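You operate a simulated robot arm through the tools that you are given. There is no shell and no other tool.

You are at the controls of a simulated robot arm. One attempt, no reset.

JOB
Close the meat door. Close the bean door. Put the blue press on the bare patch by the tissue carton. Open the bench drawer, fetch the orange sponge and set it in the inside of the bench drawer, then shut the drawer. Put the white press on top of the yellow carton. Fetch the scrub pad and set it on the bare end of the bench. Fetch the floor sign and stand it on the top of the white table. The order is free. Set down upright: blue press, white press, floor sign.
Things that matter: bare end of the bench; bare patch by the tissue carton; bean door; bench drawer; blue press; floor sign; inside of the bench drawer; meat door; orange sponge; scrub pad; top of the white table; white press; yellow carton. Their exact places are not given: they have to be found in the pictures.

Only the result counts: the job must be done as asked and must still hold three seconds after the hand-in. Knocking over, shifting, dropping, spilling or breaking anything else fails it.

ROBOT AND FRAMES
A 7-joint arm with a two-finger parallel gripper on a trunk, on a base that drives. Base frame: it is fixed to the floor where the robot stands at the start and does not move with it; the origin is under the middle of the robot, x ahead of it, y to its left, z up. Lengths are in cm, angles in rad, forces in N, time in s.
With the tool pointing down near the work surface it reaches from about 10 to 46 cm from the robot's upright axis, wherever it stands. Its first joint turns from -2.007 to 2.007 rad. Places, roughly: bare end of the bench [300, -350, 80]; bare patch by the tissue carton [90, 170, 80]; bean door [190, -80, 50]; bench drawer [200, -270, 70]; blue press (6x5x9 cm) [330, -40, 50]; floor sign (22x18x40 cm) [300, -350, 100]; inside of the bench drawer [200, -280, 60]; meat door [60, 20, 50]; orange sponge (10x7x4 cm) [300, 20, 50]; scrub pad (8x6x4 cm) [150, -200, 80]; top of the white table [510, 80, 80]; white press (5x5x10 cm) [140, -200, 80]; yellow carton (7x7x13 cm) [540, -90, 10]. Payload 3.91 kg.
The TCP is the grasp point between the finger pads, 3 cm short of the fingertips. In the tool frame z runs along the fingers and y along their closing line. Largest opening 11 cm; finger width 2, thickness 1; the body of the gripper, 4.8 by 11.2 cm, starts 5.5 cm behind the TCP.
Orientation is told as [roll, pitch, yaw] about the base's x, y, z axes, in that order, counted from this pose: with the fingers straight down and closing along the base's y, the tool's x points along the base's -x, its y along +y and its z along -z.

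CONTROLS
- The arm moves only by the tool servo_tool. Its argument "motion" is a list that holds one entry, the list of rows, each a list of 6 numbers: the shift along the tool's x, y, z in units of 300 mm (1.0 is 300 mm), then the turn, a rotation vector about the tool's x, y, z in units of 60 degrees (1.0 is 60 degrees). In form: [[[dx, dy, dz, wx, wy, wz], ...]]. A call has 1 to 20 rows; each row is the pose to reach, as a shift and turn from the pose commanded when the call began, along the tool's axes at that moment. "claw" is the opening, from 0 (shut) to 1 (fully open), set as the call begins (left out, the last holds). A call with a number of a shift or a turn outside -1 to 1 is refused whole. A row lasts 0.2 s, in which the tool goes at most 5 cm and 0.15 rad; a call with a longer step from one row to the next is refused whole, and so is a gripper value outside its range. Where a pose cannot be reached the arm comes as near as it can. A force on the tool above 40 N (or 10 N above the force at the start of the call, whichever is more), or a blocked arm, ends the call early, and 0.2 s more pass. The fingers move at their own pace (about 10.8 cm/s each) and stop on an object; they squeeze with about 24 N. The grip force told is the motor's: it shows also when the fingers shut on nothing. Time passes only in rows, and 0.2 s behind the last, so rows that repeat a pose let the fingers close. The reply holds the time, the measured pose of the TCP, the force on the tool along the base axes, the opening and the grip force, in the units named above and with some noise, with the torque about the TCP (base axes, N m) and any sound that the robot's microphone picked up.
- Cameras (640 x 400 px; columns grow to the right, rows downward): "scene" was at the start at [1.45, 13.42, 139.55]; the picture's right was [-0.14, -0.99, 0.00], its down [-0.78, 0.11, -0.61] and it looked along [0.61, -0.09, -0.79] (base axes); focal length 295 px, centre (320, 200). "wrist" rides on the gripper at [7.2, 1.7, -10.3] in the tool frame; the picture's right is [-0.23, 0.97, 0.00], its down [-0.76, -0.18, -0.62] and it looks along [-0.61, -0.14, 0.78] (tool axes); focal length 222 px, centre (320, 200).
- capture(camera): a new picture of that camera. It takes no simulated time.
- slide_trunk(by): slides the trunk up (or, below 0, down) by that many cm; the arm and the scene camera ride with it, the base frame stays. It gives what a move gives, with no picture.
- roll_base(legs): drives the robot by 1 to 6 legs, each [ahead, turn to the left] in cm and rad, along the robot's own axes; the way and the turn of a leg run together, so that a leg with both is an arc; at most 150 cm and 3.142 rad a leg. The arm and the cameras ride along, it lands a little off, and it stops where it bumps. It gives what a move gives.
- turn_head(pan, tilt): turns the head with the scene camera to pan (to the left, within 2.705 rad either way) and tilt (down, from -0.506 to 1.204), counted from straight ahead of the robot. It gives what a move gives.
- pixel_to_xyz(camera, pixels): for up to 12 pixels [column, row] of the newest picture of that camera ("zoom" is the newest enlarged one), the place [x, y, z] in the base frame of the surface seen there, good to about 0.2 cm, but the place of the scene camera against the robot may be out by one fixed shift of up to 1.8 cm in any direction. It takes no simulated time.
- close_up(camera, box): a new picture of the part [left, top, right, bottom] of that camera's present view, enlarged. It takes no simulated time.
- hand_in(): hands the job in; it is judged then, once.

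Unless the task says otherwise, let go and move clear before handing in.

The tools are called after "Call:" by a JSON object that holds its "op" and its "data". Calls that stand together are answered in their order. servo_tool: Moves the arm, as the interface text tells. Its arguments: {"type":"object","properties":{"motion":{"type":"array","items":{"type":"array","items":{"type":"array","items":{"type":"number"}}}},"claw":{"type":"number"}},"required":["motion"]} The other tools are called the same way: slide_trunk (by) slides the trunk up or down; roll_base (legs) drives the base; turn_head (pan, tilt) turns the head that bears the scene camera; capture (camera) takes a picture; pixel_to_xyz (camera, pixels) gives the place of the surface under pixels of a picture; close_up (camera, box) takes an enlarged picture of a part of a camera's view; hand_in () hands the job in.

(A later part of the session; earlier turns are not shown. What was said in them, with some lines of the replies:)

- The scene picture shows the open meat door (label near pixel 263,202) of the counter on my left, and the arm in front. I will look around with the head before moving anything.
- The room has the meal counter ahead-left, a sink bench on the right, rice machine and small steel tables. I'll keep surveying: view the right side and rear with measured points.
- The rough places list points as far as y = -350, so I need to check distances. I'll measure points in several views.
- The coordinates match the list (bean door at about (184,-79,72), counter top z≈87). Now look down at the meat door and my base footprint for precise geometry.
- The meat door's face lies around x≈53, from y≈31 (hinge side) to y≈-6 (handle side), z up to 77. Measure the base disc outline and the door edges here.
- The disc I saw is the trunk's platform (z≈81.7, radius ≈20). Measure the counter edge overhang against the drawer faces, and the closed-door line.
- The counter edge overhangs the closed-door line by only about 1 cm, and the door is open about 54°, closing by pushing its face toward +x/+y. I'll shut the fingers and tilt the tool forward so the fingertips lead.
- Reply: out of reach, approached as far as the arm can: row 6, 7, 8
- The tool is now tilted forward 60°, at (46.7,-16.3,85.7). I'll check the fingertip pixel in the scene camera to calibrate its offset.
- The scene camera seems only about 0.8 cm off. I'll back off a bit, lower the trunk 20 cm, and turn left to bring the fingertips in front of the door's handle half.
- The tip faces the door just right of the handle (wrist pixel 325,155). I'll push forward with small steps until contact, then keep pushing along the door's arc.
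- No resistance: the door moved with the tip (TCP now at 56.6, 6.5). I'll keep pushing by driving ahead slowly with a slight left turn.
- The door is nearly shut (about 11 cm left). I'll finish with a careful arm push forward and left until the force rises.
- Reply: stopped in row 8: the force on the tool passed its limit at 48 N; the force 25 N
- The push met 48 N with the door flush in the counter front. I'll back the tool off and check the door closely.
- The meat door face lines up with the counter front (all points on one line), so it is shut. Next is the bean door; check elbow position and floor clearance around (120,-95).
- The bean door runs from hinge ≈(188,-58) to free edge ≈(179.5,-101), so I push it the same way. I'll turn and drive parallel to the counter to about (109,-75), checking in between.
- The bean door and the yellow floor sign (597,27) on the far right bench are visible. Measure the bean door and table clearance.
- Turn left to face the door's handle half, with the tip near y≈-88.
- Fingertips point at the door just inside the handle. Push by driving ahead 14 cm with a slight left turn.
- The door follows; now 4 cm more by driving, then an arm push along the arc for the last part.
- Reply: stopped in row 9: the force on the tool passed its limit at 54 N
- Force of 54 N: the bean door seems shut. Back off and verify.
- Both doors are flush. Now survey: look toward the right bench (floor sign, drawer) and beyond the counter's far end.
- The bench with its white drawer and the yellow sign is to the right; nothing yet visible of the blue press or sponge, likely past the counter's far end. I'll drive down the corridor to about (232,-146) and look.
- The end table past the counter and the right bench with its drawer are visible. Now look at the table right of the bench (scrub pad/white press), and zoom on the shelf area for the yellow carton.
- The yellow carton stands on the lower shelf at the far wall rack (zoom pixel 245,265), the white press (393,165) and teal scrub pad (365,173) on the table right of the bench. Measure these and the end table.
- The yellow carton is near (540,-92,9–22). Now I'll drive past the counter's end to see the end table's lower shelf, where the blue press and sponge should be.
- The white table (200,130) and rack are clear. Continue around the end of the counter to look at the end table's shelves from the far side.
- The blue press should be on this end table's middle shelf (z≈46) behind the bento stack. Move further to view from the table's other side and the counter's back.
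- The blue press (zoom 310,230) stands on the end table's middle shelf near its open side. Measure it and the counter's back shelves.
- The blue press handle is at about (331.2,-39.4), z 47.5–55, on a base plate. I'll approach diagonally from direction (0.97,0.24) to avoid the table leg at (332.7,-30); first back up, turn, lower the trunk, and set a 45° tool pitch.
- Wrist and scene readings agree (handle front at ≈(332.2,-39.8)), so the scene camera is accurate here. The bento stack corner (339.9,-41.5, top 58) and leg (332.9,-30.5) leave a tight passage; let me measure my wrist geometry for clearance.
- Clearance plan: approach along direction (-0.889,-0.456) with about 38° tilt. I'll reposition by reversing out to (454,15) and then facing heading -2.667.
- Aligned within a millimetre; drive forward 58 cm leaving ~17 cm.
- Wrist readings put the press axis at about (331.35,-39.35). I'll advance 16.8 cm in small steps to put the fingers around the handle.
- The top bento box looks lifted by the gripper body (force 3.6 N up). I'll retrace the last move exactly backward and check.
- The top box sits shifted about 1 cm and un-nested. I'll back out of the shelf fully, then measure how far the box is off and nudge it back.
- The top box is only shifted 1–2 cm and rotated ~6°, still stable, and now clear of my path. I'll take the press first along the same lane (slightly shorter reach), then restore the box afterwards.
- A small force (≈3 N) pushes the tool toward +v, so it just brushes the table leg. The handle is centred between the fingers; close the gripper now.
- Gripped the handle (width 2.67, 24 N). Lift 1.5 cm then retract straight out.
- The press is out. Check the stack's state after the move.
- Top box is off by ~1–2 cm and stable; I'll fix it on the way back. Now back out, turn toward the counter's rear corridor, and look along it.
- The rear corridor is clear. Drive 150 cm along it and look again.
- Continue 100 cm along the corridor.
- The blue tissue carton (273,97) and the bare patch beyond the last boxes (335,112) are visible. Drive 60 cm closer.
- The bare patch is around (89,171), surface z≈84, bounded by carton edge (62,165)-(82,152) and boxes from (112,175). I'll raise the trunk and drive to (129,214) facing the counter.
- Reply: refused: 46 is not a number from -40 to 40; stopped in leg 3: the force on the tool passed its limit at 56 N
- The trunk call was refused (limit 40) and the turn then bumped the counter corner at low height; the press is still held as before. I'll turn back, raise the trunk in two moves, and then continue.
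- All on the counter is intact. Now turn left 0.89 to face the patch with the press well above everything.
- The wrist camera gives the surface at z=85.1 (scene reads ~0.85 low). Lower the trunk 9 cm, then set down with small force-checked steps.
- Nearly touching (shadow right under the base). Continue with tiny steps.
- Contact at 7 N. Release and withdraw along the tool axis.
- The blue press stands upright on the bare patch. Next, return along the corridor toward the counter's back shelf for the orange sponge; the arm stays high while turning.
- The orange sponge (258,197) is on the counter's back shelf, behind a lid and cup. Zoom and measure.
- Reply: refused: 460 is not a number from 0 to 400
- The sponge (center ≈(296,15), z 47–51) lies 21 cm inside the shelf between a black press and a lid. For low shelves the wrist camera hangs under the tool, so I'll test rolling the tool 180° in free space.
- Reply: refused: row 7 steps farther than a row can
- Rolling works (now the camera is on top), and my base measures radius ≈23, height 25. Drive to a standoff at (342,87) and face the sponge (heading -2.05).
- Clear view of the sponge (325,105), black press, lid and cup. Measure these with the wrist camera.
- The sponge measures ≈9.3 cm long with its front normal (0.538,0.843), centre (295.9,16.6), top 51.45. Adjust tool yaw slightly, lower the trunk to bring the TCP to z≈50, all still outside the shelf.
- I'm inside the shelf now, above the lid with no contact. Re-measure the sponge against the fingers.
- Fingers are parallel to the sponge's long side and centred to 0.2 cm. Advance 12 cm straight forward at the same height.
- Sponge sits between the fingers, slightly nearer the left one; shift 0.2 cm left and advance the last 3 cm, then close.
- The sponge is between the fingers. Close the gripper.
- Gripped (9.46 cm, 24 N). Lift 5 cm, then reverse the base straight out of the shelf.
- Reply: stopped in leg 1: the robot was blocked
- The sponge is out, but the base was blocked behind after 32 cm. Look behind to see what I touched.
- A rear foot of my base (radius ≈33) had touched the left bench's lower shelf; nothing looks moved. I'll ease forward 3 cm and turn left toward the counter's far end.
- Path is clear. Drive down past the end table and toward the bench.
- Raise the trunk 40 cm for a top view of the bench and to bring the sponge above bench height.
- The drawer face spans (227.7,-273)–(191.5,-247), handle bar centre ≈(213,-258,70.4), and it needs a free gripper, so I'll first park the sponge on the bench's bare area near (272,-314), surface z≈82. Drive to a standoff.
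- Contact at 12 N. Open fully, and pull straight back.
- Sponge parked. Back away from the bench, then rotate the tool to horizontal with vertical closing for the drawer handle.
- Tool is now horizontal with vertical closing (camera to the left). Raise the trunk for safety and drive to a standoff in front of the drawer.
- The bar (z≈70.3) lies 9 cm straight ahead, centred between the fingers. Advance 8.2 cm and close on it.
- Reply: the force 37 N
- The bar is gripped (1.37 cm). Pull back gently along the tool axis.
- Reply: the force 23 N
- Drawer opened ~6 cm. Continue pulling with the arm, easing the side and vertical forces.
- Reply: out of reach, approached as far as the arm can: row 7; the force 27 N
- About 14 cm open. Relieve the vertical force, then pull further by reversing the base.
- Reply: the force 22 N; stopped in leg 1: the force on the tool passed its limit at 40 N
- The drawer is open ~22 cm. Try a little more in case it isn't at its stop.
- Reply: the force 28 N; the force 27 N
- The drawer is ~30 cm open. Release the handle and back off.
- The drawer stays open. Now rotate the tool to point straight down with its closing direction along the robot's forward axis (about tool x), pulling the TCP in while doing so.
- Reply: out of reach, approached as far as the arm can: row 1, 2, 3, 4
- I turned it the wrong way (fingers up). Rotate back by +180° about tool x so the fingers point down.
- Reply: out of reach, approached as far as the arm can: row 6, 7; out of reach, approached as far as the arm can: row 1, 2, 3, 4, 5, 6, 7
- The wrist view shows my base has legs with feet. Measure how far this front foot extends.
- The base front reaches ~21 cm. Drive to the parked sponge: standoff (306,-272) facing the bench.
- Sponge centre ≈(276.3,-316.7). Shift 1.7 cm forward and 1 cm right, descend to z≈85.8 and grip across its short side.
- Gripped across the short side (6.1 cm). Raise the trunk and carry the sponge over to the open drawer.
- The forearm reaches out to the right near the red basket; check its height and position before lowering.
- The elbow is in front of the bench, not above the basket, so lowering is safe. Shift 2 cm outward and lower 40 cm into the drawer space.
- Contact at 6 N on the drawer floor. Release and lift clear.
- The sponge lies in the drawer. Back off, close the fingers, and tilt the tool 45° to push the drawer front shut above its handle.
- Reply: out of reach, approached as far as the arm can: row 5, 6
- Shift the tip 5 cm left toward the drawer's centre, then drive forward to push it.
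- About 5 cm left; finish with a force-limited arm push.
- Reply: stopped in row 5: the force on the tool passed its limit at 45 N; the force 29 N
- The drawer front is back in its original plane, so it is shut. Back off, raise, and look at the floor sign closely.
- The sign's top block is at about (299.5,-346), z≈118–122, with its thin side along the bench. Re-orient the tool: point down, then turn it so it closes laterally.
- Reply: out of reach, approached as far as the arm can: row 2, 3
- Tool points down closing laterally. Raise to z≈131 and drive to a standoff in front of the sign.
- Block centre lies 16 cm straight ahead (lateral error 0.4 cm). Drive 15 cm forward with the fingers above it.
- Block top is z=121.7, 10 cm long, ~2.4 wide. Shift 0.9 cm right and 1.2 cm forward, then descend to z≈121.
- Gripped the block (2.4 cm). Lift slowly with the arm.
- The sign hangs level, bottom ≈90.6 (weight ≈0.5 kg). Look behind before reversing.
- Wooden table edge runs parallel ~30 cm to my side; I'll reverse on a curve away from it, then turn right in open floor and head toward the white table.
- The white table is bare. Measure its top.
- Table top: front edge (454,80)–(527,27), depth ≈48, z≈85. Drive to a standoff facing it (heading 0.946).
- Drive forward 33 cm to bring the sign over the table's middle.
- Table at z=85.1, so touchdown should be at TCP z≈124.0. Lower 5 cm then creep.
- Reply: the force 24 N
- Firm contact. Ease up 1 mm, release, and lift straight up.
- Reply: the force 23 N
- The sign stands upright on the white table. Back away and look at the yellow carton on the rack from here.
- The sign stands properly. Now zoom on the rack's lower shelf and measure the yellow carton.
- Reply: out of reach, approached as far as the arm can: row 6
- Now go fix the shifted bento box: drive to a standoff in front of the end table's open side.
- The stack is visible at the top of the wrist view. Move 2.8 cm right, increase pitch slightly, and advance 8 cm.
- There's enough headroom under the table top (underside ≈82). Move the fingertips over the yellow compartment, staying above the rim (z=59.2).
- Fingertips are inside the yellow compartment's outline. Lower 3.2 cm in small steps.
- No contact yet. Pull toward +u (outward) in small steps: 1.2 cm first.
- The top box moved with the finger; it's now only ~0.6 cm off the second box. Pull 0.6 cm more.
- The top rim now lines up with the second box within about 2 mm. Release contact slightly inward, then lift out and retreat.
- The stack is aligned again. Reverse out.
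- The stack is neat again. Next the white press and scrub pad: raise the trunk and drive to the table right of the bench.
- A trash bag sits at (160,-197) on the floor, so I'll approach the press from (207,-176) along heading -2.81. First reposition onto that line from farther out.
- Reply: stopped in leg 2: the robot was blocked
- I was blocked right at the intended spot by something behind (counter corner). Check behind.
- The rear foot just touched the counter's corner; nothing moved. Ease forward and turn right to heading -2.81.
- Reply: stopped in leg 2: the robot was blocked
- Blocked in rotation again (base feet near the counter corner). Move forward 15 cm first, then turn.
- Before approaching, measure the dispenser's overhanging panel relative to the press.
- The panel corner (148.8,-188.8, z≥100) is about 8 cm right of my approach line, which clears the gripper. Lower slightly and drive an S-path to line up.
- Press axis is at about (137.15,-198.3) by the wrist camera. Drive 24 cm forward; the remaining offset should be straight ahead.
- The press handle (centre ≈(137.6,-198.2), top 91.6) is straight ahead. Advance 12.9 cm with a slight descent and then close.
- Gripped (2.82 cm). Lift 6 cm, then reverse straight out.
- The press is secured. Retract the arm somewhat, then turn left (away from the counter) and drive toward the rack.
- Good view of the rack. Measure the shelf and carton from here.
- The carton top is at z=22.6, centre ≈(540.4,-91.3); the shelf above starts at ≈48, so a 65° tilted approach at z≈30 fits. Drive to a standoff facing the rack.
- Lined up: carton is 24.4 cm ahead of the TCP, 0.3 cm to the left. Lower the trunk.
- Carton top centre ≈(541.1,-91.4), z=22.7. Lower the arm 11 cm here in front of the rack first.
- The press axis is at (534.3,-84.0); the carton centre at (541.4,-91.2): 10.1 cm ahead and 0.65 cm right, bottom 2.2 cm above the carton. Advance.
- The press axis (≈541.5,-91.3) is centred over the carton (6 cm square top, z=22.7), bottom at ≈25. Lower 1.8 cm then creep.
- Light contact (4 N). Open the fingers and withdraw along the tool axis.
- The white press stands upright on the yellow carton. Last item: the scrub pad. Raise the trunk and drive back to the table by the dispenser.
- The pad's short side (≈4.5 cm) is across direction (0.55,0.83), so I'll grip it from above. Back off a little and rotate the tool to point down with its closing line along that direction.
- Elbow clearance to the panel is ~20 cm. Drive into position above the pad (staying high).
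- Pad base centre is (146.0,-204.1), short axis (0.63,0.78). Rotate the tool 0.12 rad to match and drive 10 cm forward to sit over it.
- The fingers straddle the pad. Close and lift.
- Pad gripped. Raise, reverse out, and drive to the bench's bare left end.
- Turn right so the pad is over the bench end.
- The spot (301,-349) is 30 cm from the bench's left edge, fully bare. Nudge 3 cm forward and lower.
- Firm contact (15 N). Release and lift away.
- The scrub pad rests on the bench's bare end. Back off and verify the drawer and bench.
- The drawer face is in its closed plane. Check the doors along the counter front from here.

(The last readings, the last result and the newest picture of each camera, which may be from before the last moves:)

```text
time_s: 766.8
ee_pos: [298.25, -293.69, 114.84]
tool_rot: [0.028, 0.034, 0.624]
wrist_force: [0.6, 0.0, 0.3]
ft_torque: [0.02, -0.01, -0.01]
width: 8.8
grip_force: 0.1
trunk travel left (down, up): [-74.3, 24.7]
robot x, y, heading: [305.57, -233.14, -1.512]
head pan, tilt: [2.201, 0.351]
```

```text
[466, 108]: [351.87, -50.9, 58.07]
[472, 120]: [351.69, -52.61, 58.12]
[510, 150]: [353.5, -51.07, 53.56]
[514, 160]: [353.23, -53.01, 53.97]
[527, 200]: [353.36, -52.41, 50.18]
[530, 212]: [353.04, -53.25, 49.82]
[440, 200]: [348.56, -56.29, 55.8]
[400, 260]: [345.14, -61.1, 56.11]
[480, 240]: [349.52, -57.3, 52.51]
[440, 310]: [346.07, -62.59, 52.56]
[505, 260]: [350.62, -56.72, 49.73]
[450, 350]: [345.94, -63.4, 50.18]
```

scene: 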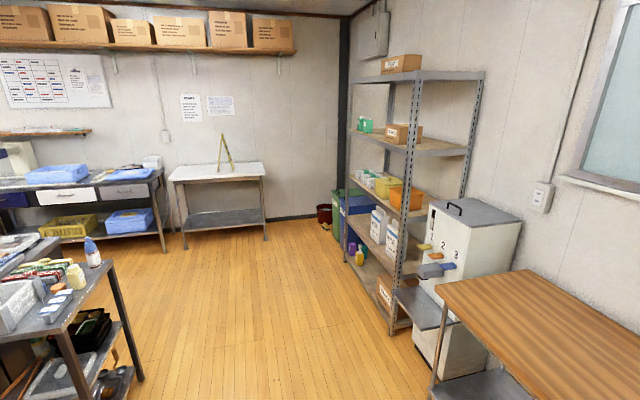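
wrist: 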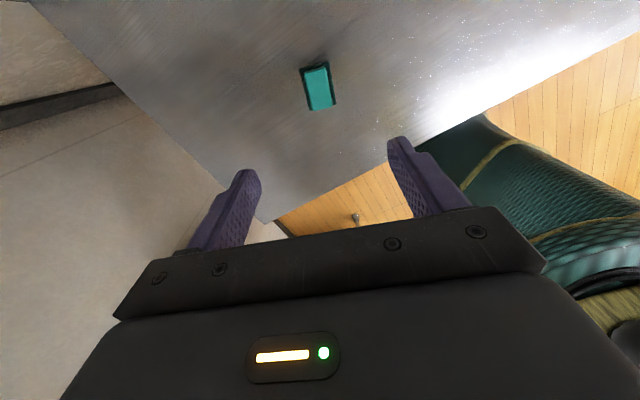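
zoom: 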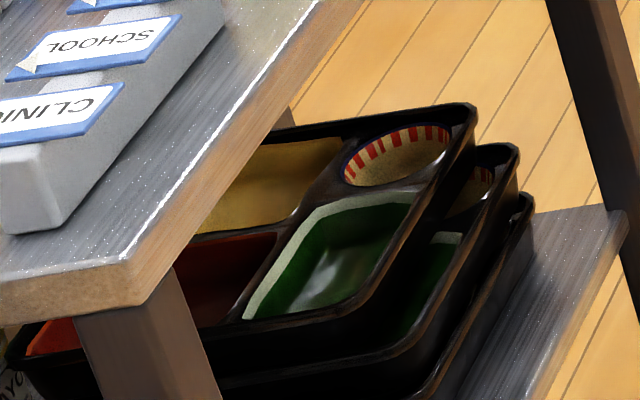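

Everything is in place, but this view shows the top bento box still ≈1.4 cm off sideways. I'll correct that too: first restore the tilted tool posture in free space and drive back to the end table.

Call:
{"op": "roll_base", "data": {"legs": [[0, 2.43], [150, 0]]}}

Call:
{"op": "servo_tool", "data": {"motion": [[[0, 0, 0, 0, 0, -0.142], [0, 0, 0, 0, 0, -0.284], [0, 0, 0, 0, 0, -0.426], [0, 0, 0, 0, 0, -0.568], [0, 0, 0, 0, 0, -0.71], [0, 0, 0, 0, 0, -0.852], [0, 0, 0, 0, 0, -0.99]]], "claw": 0}}

Call:
{"op": "servo_tool", "data": {"motion": [[[0.05, 0, 0, 0, 0.135, 0], [0.1, 0, 0, 0, 0.27, 0], [0.15, 0, 0, 0, 0.405, 0], [0.2, 0, 0, 0, 0.54, 0], [0.25, 0, 0, 0, 0.675, 0], [0.3, 0, 0, 0, 0.8, 0]]]}}

```text
time_s: 784.1
ee_pos: [433.42, -66.7, 114.99]
tool_rot: [0.026, 0.036, 3.102]
wrist_force: [0.1, 0.5, 0.7]
ft_torque: [-0.01, -0.06, 0.02]
width: 8.81
grip_force: 0.2
trunk travel left (down, up): [-74.3, 24.7]
robot x, y, heading: [390.44, -110.11, 0.969]
head pan, tilt: [2.201, 0.351]
```

```text
time_s: 785.7
ee_pos: [433.59, -66.69, 114.75]
tool_rot: [0.045, -0.005, -2.141]
wrist_force: [0.1, -0.1, -0.2]
ft_torque: [-0.01, 0.01, -0.02]
width: 0.0
grip_force: 24.1
trunk travel left (down, up): [-74.3, 24.7]
robot x, y, heading: [390.51, -109.61, 0.971]
head pan, tilt: [2.201, 0.351]
```

```text
time_s: 787.1
ee_pos: [438.0, -59.11, 114.71]
tool_rot: [0.067, 0.831, -2.091]
wrist_force: [0.3, 1.2, 0.7]
ft_torque: [-0.02, -0.03, -0.06]
width: 0.0
grip_force: 23.9
trunk travel left (down, up): [-74.3, 24.7]
robot x, y, heading: [390.57, -110.14, 0.965]
head pan, tilt: [2.201, 0.351]
```

Call:
{"op": "roll_base", "data": {"legs": [[0, 0.165], [116, 0], [0, 2.47]]}}

Call:
{"op": "servo_tool", "data": {"motion": [[[0, -0.1, 0, 0, 0.045, 0], [0, -0.2, 0, 0, 0.045, 0], [0, -0.28, 0, 0, 0.045, 0]]]}}

Call:
{"op": "turn_head", "data": {"pan": 0.1, "tilt": 0.6}}

Call:
{"op": "capture", "data": {"camera": "scene"}}

```text
time_s: 803.4
ee_pos: [374.06, -23.7, 114.73]
tool_rot: [0.063, 0.831, 0.505]
wrist_force: [-0.8, 0.3, 0.3]
ft_torque: [-0.02, 0.03, 0.01]
width: 0.0
grip_force: 24.0
trunk travel left (down, up): [-74.3, 24.7]
robot x, y, heading: [441.12, -4.91, -2.713]
head pan, tilt: [2.201, 0.351]
```

```text
time_s: 804.2
ee_pos: [377.67, -31.55, 114.23]
tool_rot: [0.066, 0.875, 0.507]
wrist_force: [-0.2, -0.3, 0.9]
ft_torque: [-0.02, -0.01, 0.03]
width: 0.0
grip_force: 23.8
trunk travel left (down, up): [-74.3, 24.7]
robot x, y, heading: [440.78, -4.95, -2.712]
head pan, tilt: [2.201, 0.351]
```

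```text
time_s: 806.2
ee_pos: [377.63, -31.37, 114.24]
tool_rot: [0.069, 0.879, 0.51]
wrist_force: [-0.9, -0.1, 0.5]
ft_torque: [-0.02, -0.01, 0.0]
width: 0.0
grip_force: 23.7
trunk travel left (down, up): [-74.3, 24.7]
robot x, y, heading: [441.06, -5.11, -2.707]
head pan, tilt: [0.099, 0.6]
```

```text
taken
```

scene: 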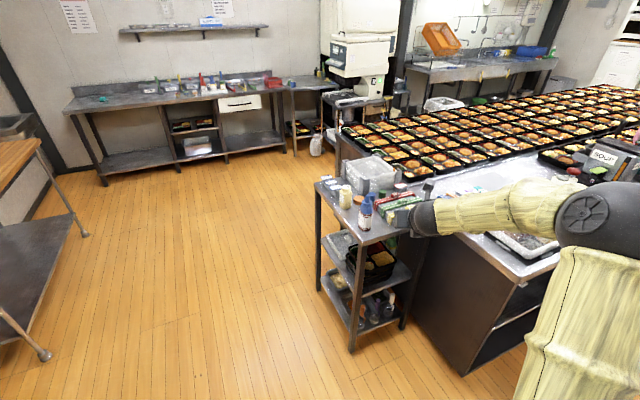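

The sideways fix is best done from the outer long side (pulling in +v), with both fingertips hooking that wall. Reposition to face that side.

Call:
{"op": "roll_base", "data": {"legs": [[0, 0.937], [108, 0], [0, -1.99]]}}

Call:
{"op": "capture", "data": {"camera": "scene"}}

```text
time_s: 822.9
ee_pos: [365.77, -68.57, 114.21]
tool_rot: [0.069, 0.878, -0.51]
wrist_force: [-0.9, -0.1, 0.3]
ft_torque: [0.0, -0.03, -0.03]
width: 0.02
grip_force: 24.3
trunk travel left (down, up): [-74.3, 24.7]
robot x, y, heading: [421.81, -109.14, 2.555]
head pan, tilt: [0.099, 0.6]
```

```text
taken
```

scene: 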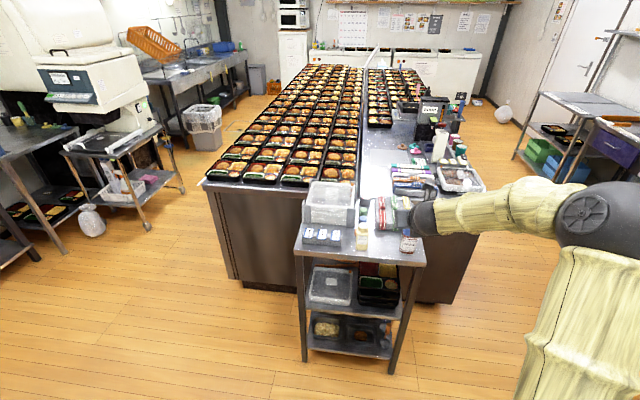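

Call:
{"op": "slide_trunk", "data": {"by": -40}}

Call:
{"op": "slide_trunk", "data": {"by": -8.5}}

Call:
{"op": "capture", "data": {"camera": "wrist"}}

```text
time_s: 826.8
ee_pos: [365.9, -68.66, 74.19]
tool_rot: [0.069, 0.878, -0.51]
wrist_force: [-0.4, 0.2, 0.7]
ft_torque: [0.0, 0.01, 0.01]
width: 0.0
grip_force: 24.5
trunk travel left (down, up): [-34.3, 64.7]
robot x, y, heading: [422.1, -108.79, 2.548]
head pan, tilt: [0.099, 0.6]
```

```text
time_s: 828.0
ee_pos: [365.81, -68.59, 65.75]
tool_rot: [0.067, 0.878, -0.509]
wrist_force: [0.9, 1.1, -0.3]
ft_torque: [-0.01, -0.01, 0.01]
width: 0.0
grip_force: 23.9
trunk travel left (down, up): [-25.8, 73.2]
robot x, y, heading: [421.95, -108.67, 2.55]
head pan, tilt: [0.099, 0.6]
```

```text
taken
```

wrist: 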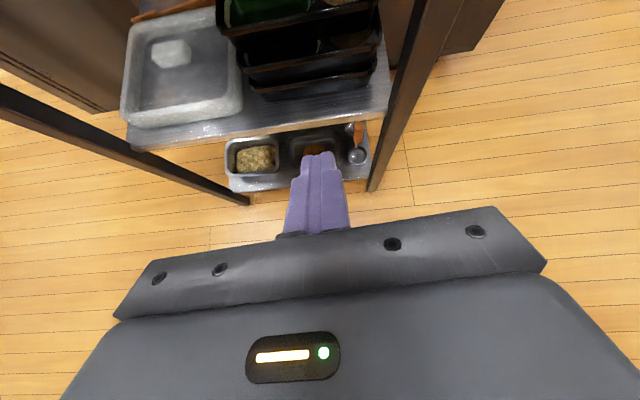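

Call:
{"op": "roll_base", "data": {"legs": [[7, 0]]}}

Call:
{"op": "capture", "data": {"camera": "wrist"}}

Call:
{"op": "close_up", "data": {"camera": "wrist", "box": [180, 0, 440, 160]}}

```text
time_s: 829.0
ee_pos: [360.03, -64.68, 65.81]
tool_rot: [0.069, 0.876, -0.512]
wrist_force: [-0.6, 0.5, 0.6]
ft_torque: [0.03, 0.0, -0.03]
width: 0.0
grip_force: 24.6
trunk travel left (down, up): [-25.8, 73.2]
robot x, y, heading: [416.01, -104.93, 2.552]
head pan, tilt: [0.099, 0.6]
```

```text
taken
```

wrist: 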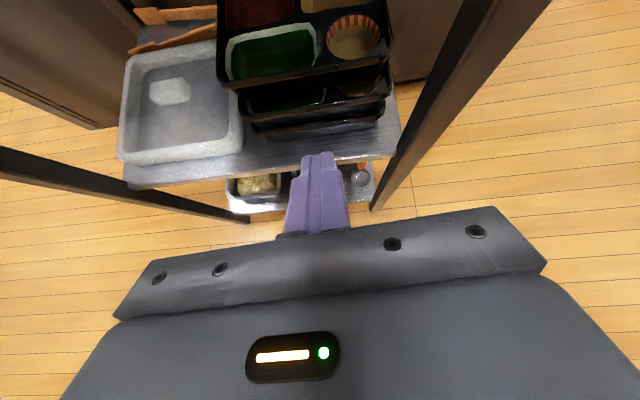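

```text
2.46 times, centred on (310, 80) of wrist
```

zoom: 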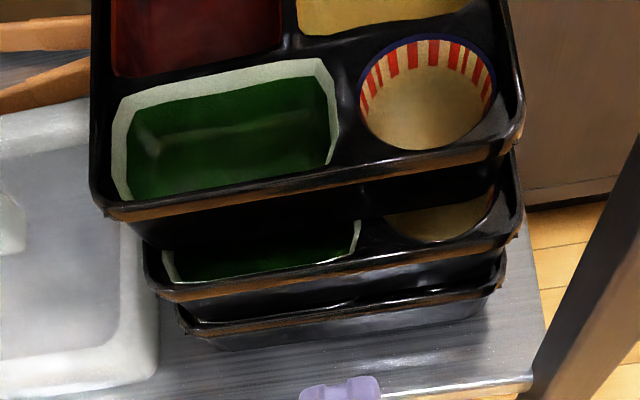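

Call:
{"op": "pixel_to_xyz", "data": {"camera": "wrist", "pixels": [[261, 81], [322, 72], [363, 65], [282, 112], [322, 105], [363, 98], [282, 130], [322, 124], [363, 117], [280, 55], [350, 40], [310, 30]]}}

```text
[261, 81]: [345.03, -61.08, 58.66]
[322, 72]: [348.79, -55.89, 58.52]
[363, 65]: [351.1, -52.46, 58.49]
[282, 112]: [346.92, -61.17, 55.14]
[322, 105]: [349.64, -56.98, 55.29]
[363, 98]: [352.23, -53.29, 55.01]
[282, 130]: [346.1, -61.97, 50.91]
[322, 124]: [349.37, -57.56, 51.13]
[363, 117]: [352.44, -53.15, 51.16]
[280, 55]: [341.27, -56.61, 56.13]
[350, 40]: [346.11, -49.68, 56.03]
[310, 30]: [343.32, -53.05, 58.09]
```

Measured: the top box is 1.4 cm short in +v with no rotation. Open the fingers to 7.4 cm and move both tips over the green compartment and the cup, above the rim.

Call:
{"op": "servo_tool", "data": {"motion": [[[0.047, 0.004, 0.068, 0, 0, 0], [0.094, 0.008, 0.136, 0, 0, 0], [0.141, 0.0115, 0.204, 0, 0, 0], [0.188, 0.015, 0.272, 0, 0, 0], [0.235, 0.019, 0.34, 0, 0, 0], [0.282, 0.023, 0.4088, 0, 0, 0]]], "claw": 0.67}}

Call:
{"op": "capture", "data": {"camera": "wrist"}}

```text
time_s: 830.5
ee_pos: [347.92, -56.08, 64.6]
tool_rot: [0.069, 0.877, -0.509]
wrist_force: [1.0, 0.3, -0.5]
ft_torque: [0.0, 0.02, -0.02]
width: 7.37
grip_force: 0.0
trunk travel left (down, up): [-25.8, 73.2]
robot x, y, heading: [415.65, -104.8, 2.552]
head pan, tilt: [0.099, 0.6]
```

```text
taken
```

wrist: 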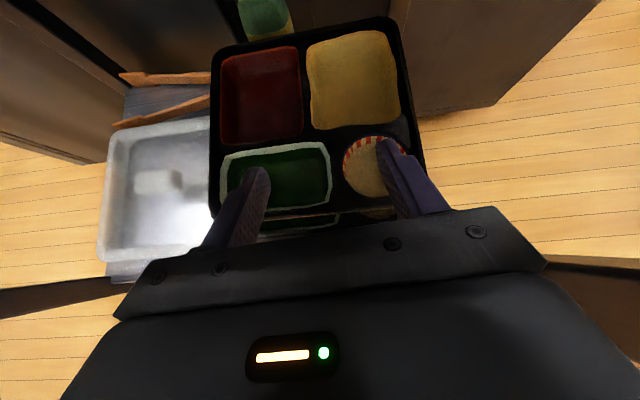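

The inner walls are at v≈312.2, so go 2 cm deeper before lowering.

Call:
{"op": "servo_tool", "data": {"motion": [[[0.021, 0.002, 0.026, 0, 0, 0], [0.0424, 0.004, 0.0513, 0, 0, 0]]]}}

Call:
{"op": "servo_tool", "data": {"motion": [[[-0.0205, 0, 0.017, 0, 0, 0], [-0.041, 0, 0.034, 0, 0, 0], [-0.0615, 0, 0.051, 0, 0, 0], [-0.082, 0, 0.068, 0, 0, 0], [-0.1, 0, 0.083, 0, 0, 0]]]}}

Call:
{"op": "capture", "data": {"camera": "wrist"}}

```text
time_s: 831.0
ee_pos: [346.28, -54.99, 64.63]
tool_rot: [0.068, 0.878, -0.51]
wrist_force: [0.2, 0.3, -0.6]
ft_torque: [0.01, 0.05, 0.03]
width: 7.36
grip_force: 0.0
trunk travel left (down, up): [-25.8, 73.2]
robot x, y, heading: [416.12, -105.09, 2.549]
head pan, tilt: [0.099, 0.6]
```

```text
time_s: 832.2
ee_pos: [346.43, -54.66, 60.77]
tool_rot: [0.067, 0.879, -0.51]
wrist_force: [-0.2, 0.6, 0.6]
ft_torque: [0.02, 0.0, -0.04]
width: 7.38
grip_force: 0.1
trunk travel left (down, up): [-25.8, 73.2]
robot x, y, heading: [416.06, -104.75, 2.551]
head pan, tilt: [0.099, 0.6]
```

```text
taken
```

wrist: 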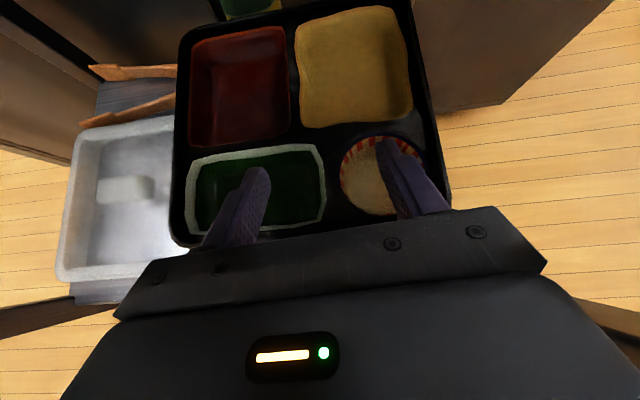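

Tips are above the cup centre and the green compartment with no contact. Lower 0.9 cm more, then pull +v in small steps.

Call:
{"op": "servo_tool", "data": {"motion": [[[-0.0115, 0, 0.0095, 0, 0, 0], [-0.023, 0, 0.019, 0, 0, 0]]]}}

Call:
{"op": "capture", "data": {"camera": "wrist"}}

```text
time_s: 832.9
ee_pos: [346.43, -54.74, 59.77]
tool_rot: [0.069, 0.878, -0.509]
wrist_force: [0.7, -0.1, 0.4]
ft_torque: [-0.02, -0.01, 0.01]
width: 7.35
grip_force: 0.2
trunk travel left (down, up): [-25.8, 73.2]
robot x, y, heading: [415.8, -105.4, 2.556]
head pan, tilt: [0.099, 0.6]
```

```text
taken
```

wrist: 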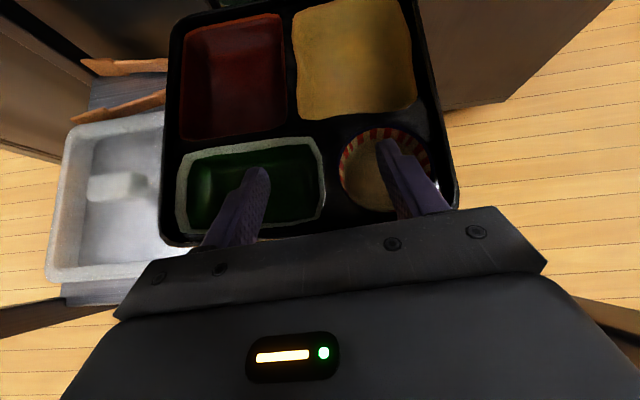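

Call:
{"op": "servo_tool", "data": {"motion": [[[-0.0085, -0.0008, -0.0103, 0, 0, 0], [-0.017, -0.0016, -0.0205, 0, 0, 0], [-0.0254, -0.0024, -0.0308, 0, 0, 0]]]}}

Call:
{"op": "close_up", "data": {"camera": "wrist", "box": [140, 0, 480, 250]}}

Call:
{"op": "pixel_to_xyz", "data": {"camera": "wrist", "pixels": [[163, 180], [175, 40], [455, 180], [430, 60], [300, 232], [330, 225], [440, 130], [168, 120]]}}

```text
time_s: 833.6
ee_pos: [347.4, -55.44, 59.85]
tool_rot: [0.068, 0.878, -0.509]
wrist_force: [0.2, 0.3, -0.7]
ft_torque: [-0.05, 0.02, -0.02]
width: 7.36
grip_force: 0.1
trunk travel left (down, up): [-25.8, 73.2]
robot x, y, heading: [415.94, -104.86, 2.55]
head pan, tilt: [0.099, 0.6]
```

```text
1.60 times, centred on (310, 125) of wrist
```

zoom: 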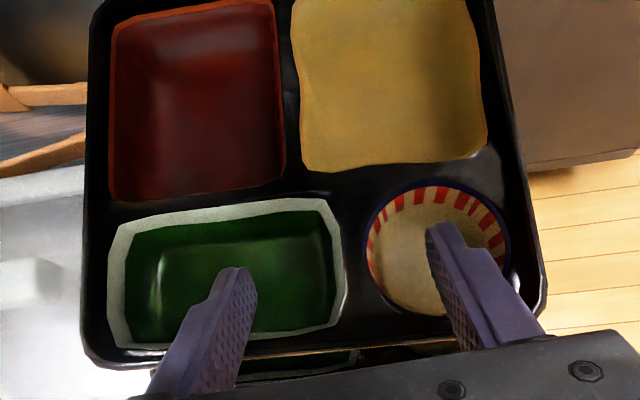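

```text
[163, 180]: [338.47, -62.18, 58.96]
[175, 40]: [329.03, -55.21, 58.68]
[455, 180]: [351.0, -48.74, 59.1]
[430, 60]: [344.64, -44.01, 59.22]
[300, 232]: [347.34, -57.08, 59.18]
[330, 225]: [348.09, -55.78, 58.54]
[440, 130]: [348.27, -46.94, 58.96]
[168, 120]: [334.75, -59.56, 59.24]
```

Call:
{"op": "servo_tool", "data": {"motion": [[[-0.0085, -0.0008, -0.0103, 0, 0, 0], [-0.017, -0.0016, -0.0205, 0, 0, 0]]]}}

Call:
{"op": "capture", "data": {"camera": "wrist"}}

Call:
{"op": "pixel_to_xyz", "data": {"camera": "wrist", "pixels": [[300, 228], [320, 222], [340, 218], [280, 232], [440, 130], [168, 120], [430, 60]]}}

```text
time_s: 834.2
ee_pos: [348.08, -55.92, 59.72]
tool_rot: [0.067, 0.877, -0.513]
wrist_force: [-0.1, -1.2, 1.7]
ft_torque: [-0.02, 0.01, -0.04]
width: 7.35
grip_force: 0.1
trunk travel left (down, up): [-25.8, 73.2]
robot x, y, heading: [416.09, -104.97, 2.556]
head pan, tilt: [0.099, 0.6]
```

```text
taken
```

wrist: 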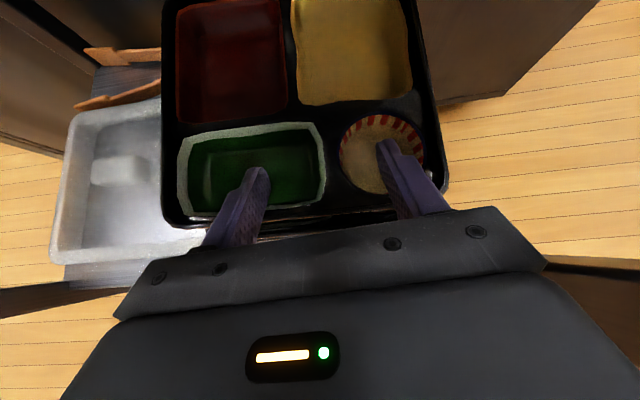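

```text
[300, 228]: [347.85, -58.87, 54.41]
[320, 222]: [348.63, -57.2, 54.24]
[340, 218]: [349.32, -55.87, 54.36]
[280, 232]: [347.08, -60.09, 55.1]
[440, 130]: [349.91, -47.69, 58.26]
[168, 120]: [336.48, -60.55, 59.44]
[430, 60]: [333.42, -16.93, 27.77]
```

Call:
{"op": "pixel_to_xyz", "data": {"camera": "wrist", "pixels": [[300, 212], [330, 207], [280, 216], [200, 225], [350, 203], [165, 60], [443, 180], [432, 110]]}}

Call:
{"op": "close_up", "data": {"camera": "wrist", "box": [140, 90, 480, 250]}}

```text
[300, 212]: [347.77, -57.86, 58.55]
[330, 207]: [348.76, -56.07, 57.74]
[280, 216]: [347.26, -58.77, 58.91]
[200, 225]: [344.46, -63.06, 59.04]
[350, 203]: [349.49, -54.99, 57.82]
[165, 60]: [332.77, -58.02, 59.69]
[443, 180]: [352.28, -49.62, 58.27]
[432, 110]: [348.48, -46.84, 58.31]
```

```text
1.88 times, centred on (310, 170) of wrist
```

zoom: 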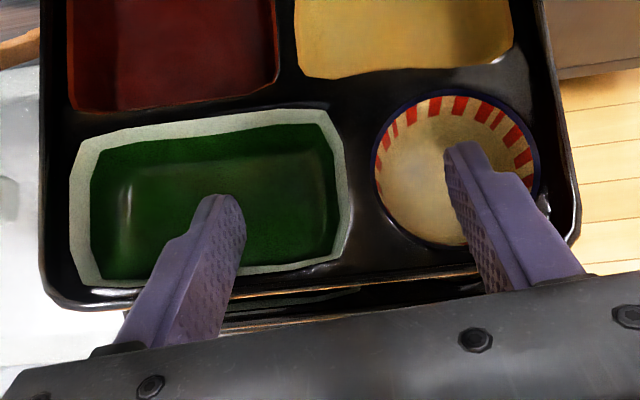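

Contact has begun (rim moved ~0.4 cm). Pull 0.6 cm more.

Call:
{"op": "servo_tool", "data": {"motion": [[[-0.0064, -0.0006, -0.0077, 0, 0, 0], [-0.0127, -0.0012, -0.0154, 0, 0, 0]]]}}

Call:
{"op": "close_up", "data": {"camera": "wrist", "box": [140, 90, 480, 250]}}

Call:
{"op": "pixel_to_xyz", "data": {"camera": "zoom", "pixels": [[300, 285], [350, 278], [400, 270], [200, 300], [100, 300], [330, 300], [400, 288], [430, 283], [330, 315], [400, 305]]}}

```text
time_s: 834.9
ee_pos: [348.62, -56.14, 59.79]
tool_rot: [0.067, 0.878, -0.508]
wrist_force: [-0.8, 0.4, 1.7]
ft_torque: [-0.09, 0.05, -0.04]
width: 7.36
grip_force: 0.0
trunk travel left (down, up): [-25.8, 73.2]
robot x, y, heading: [415.73, -104.7, 2.551]
head pan, tilt: [0.099, 0.6]
```

```text
1.88 times, centred on (310, 170) of wrist
```

zoom: 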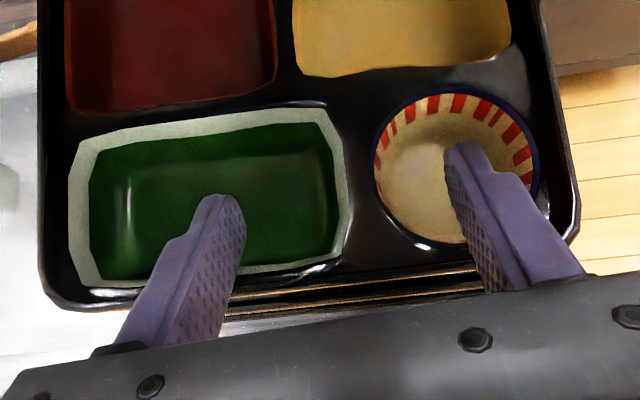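

```text
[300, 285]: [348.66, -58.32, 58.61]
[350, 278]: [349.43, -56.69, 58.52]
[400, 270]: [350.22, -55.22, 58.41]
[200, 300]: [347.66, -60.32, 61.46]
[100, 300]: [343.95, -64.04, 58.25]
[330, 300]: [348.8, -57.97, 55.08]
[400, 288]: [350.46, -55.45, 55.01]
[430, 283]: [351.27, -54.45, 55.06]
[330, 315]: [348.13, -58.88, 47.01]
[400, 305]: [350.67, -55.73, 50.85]
```

Aligned now (top rim v≈316.2 vs second 316.4). Ease off inward, lift out, and retreat.

Call:
{"op": "servo_tool", "data": {"motion": [[[0.0085, 0.0008, 0.0103, 0, 0, 0], [0.021, 0.0008, 0, 0, 0, 0], [0.05, 0.0008, -0.024, 0, 0, 0], [0.085, 0.0008, -0.053, 0, 0, 0], [0.13, 0.0008, -0.09, 0, 0, 0]]]}}

Call:
{"op": "roll_base", "data": {"legs": [[-30, 0]]}}

Call:
{"op": "capture", "data": {"camera": "wrist"}}

Call:
{"op": "close_up", "data": {"camera": "scene", "box": [280, 200, 440, 380]}}

```text
time_s: 836.0
ee_pos: [348.16, -56.28, 64.49]
tool_rot: [0.068, 0.877, -0.511]
wrist_force: [-0.2, 0.3, 0.7]
ft_torque: [-0.02, 0.01, -0.01]
width: 7.39
grip_force: 0.1
trunk travel left (down, up): [-25.8, 73.2]
robot x, y, heading: [415.96, -105.0, 2.55]
head pan, tilt: [0.099, 0.6]
```

```text
time_s: 838.4
ee_pos: [372.92, -73.04, 64.55]
tool_rot: [0.068, 0.878, -0.507]
wrist_force: [-0.2, -0.8, 0.2]
ft_torque: [0.04, -0.01, 0.02]
width: 7.35
grip_force: 0.0
trunk travel left (down, up): [-25.8, 73.2]
robot x, y, heading: [440.9, -121.26, 2.559]
head pan, tilt: [0.099, 0.6]
```

```text
taken
```

wrist: 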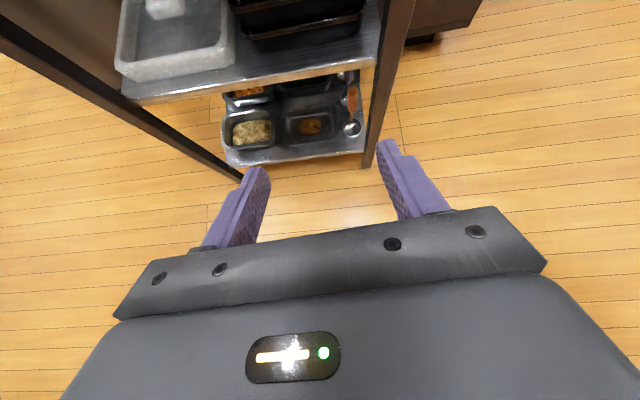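

```text
2.22 times, centred on (360, 290) of scene
```

zoom: 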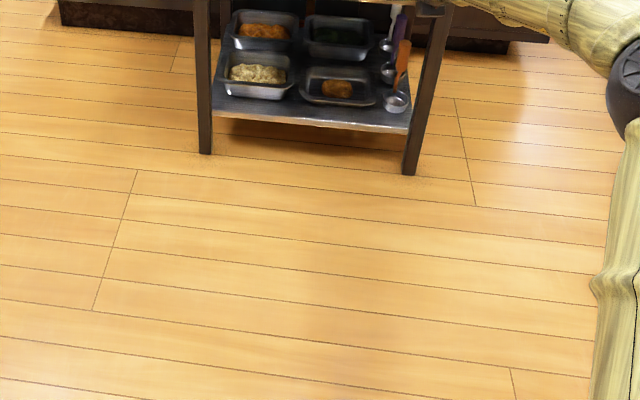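

Call:
{"op": "turn_head", "data": {"pan": 0.1, "tilt": 0.4}}

Call:
{"op": "close_up", "data": {"camera": "scene", "box": [260, 140, 420, 300]}}

Call:
{"op": "capture", "data": {"camera": "scene"}}

```text
time_s: 839.1
ee_pos: [373.03, -73.07, 64.56]
tool_rot: [0.069, 0.877, -0.508]
wrist_force: [0.2, -0.5, -0.1]
ft_torque: [-0.03, 0.05, -0.01]
width: 7.35
grip_force: 0.1
trunk travel left (down, up): [-25.8, 73.2]
robot x, y, heading: [440.74, -121.52, 2.555]
head pan, tilt: [0.099, 0.4]
```

```text
2.50 times, centred on (340, 220) of scene
```

zoom: 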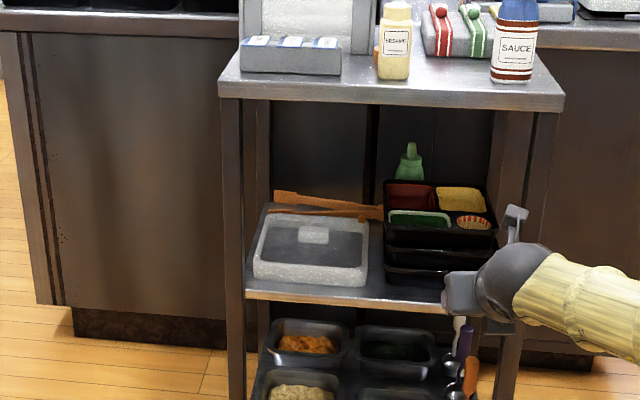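

```text
taken
```

scene: 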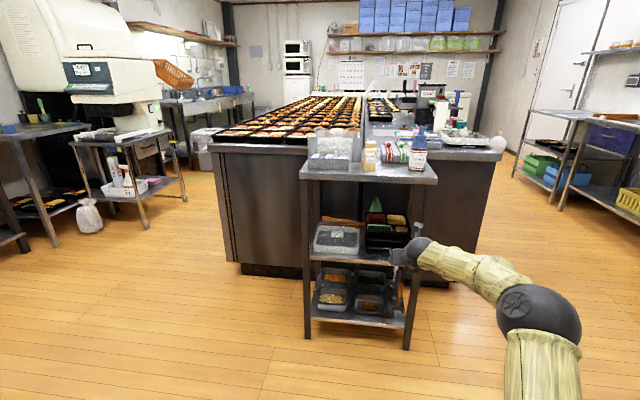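

The bento stack is neatly aligned again, and both doors, the drawer, sign, white press, scrub pad and blue press are in place. The gripper is empty and clear, so I hand the job in.

Call:
{"op": "hand_in", "data": {}}

```text
The job is handed in.
```

I finished every task on the list and handed the job in. I don't have the verdict yet, so the states below are from my own last measurements.

| Task | State when I last checked |
|---|---|
| Meat door | Flush with the counter front |
| Bean door | Flush with the counter front |
| Blue press | Stood upright on the bare patch by the tissue carton when I set it down. I did not go back to look at it at the end. |
| Orange sponge | Inside the bench drawer. The drawer is shut, with its front back in the original plane. |
| White press | Upright on top of the yellow carton |
| Scrub pad | On the bare end of the bench, clear of other items |
| Floor sign | Upright on the white table |

A few contacts along the way could matter to the judging:

- **Bento stack:** While fetching the blue press, the gripper pushed the top bento box on the end table about 2 cm out of line. I later pulled it back, and by measurement it now lines up with the box below to within about 3 mm.
- **Bumps while driving:** My base touched the left wall bench and the counter corner, and the gripper bumped the counter corner once while carrying the blue press. I saw nothing move in the pictures taken afterwards.
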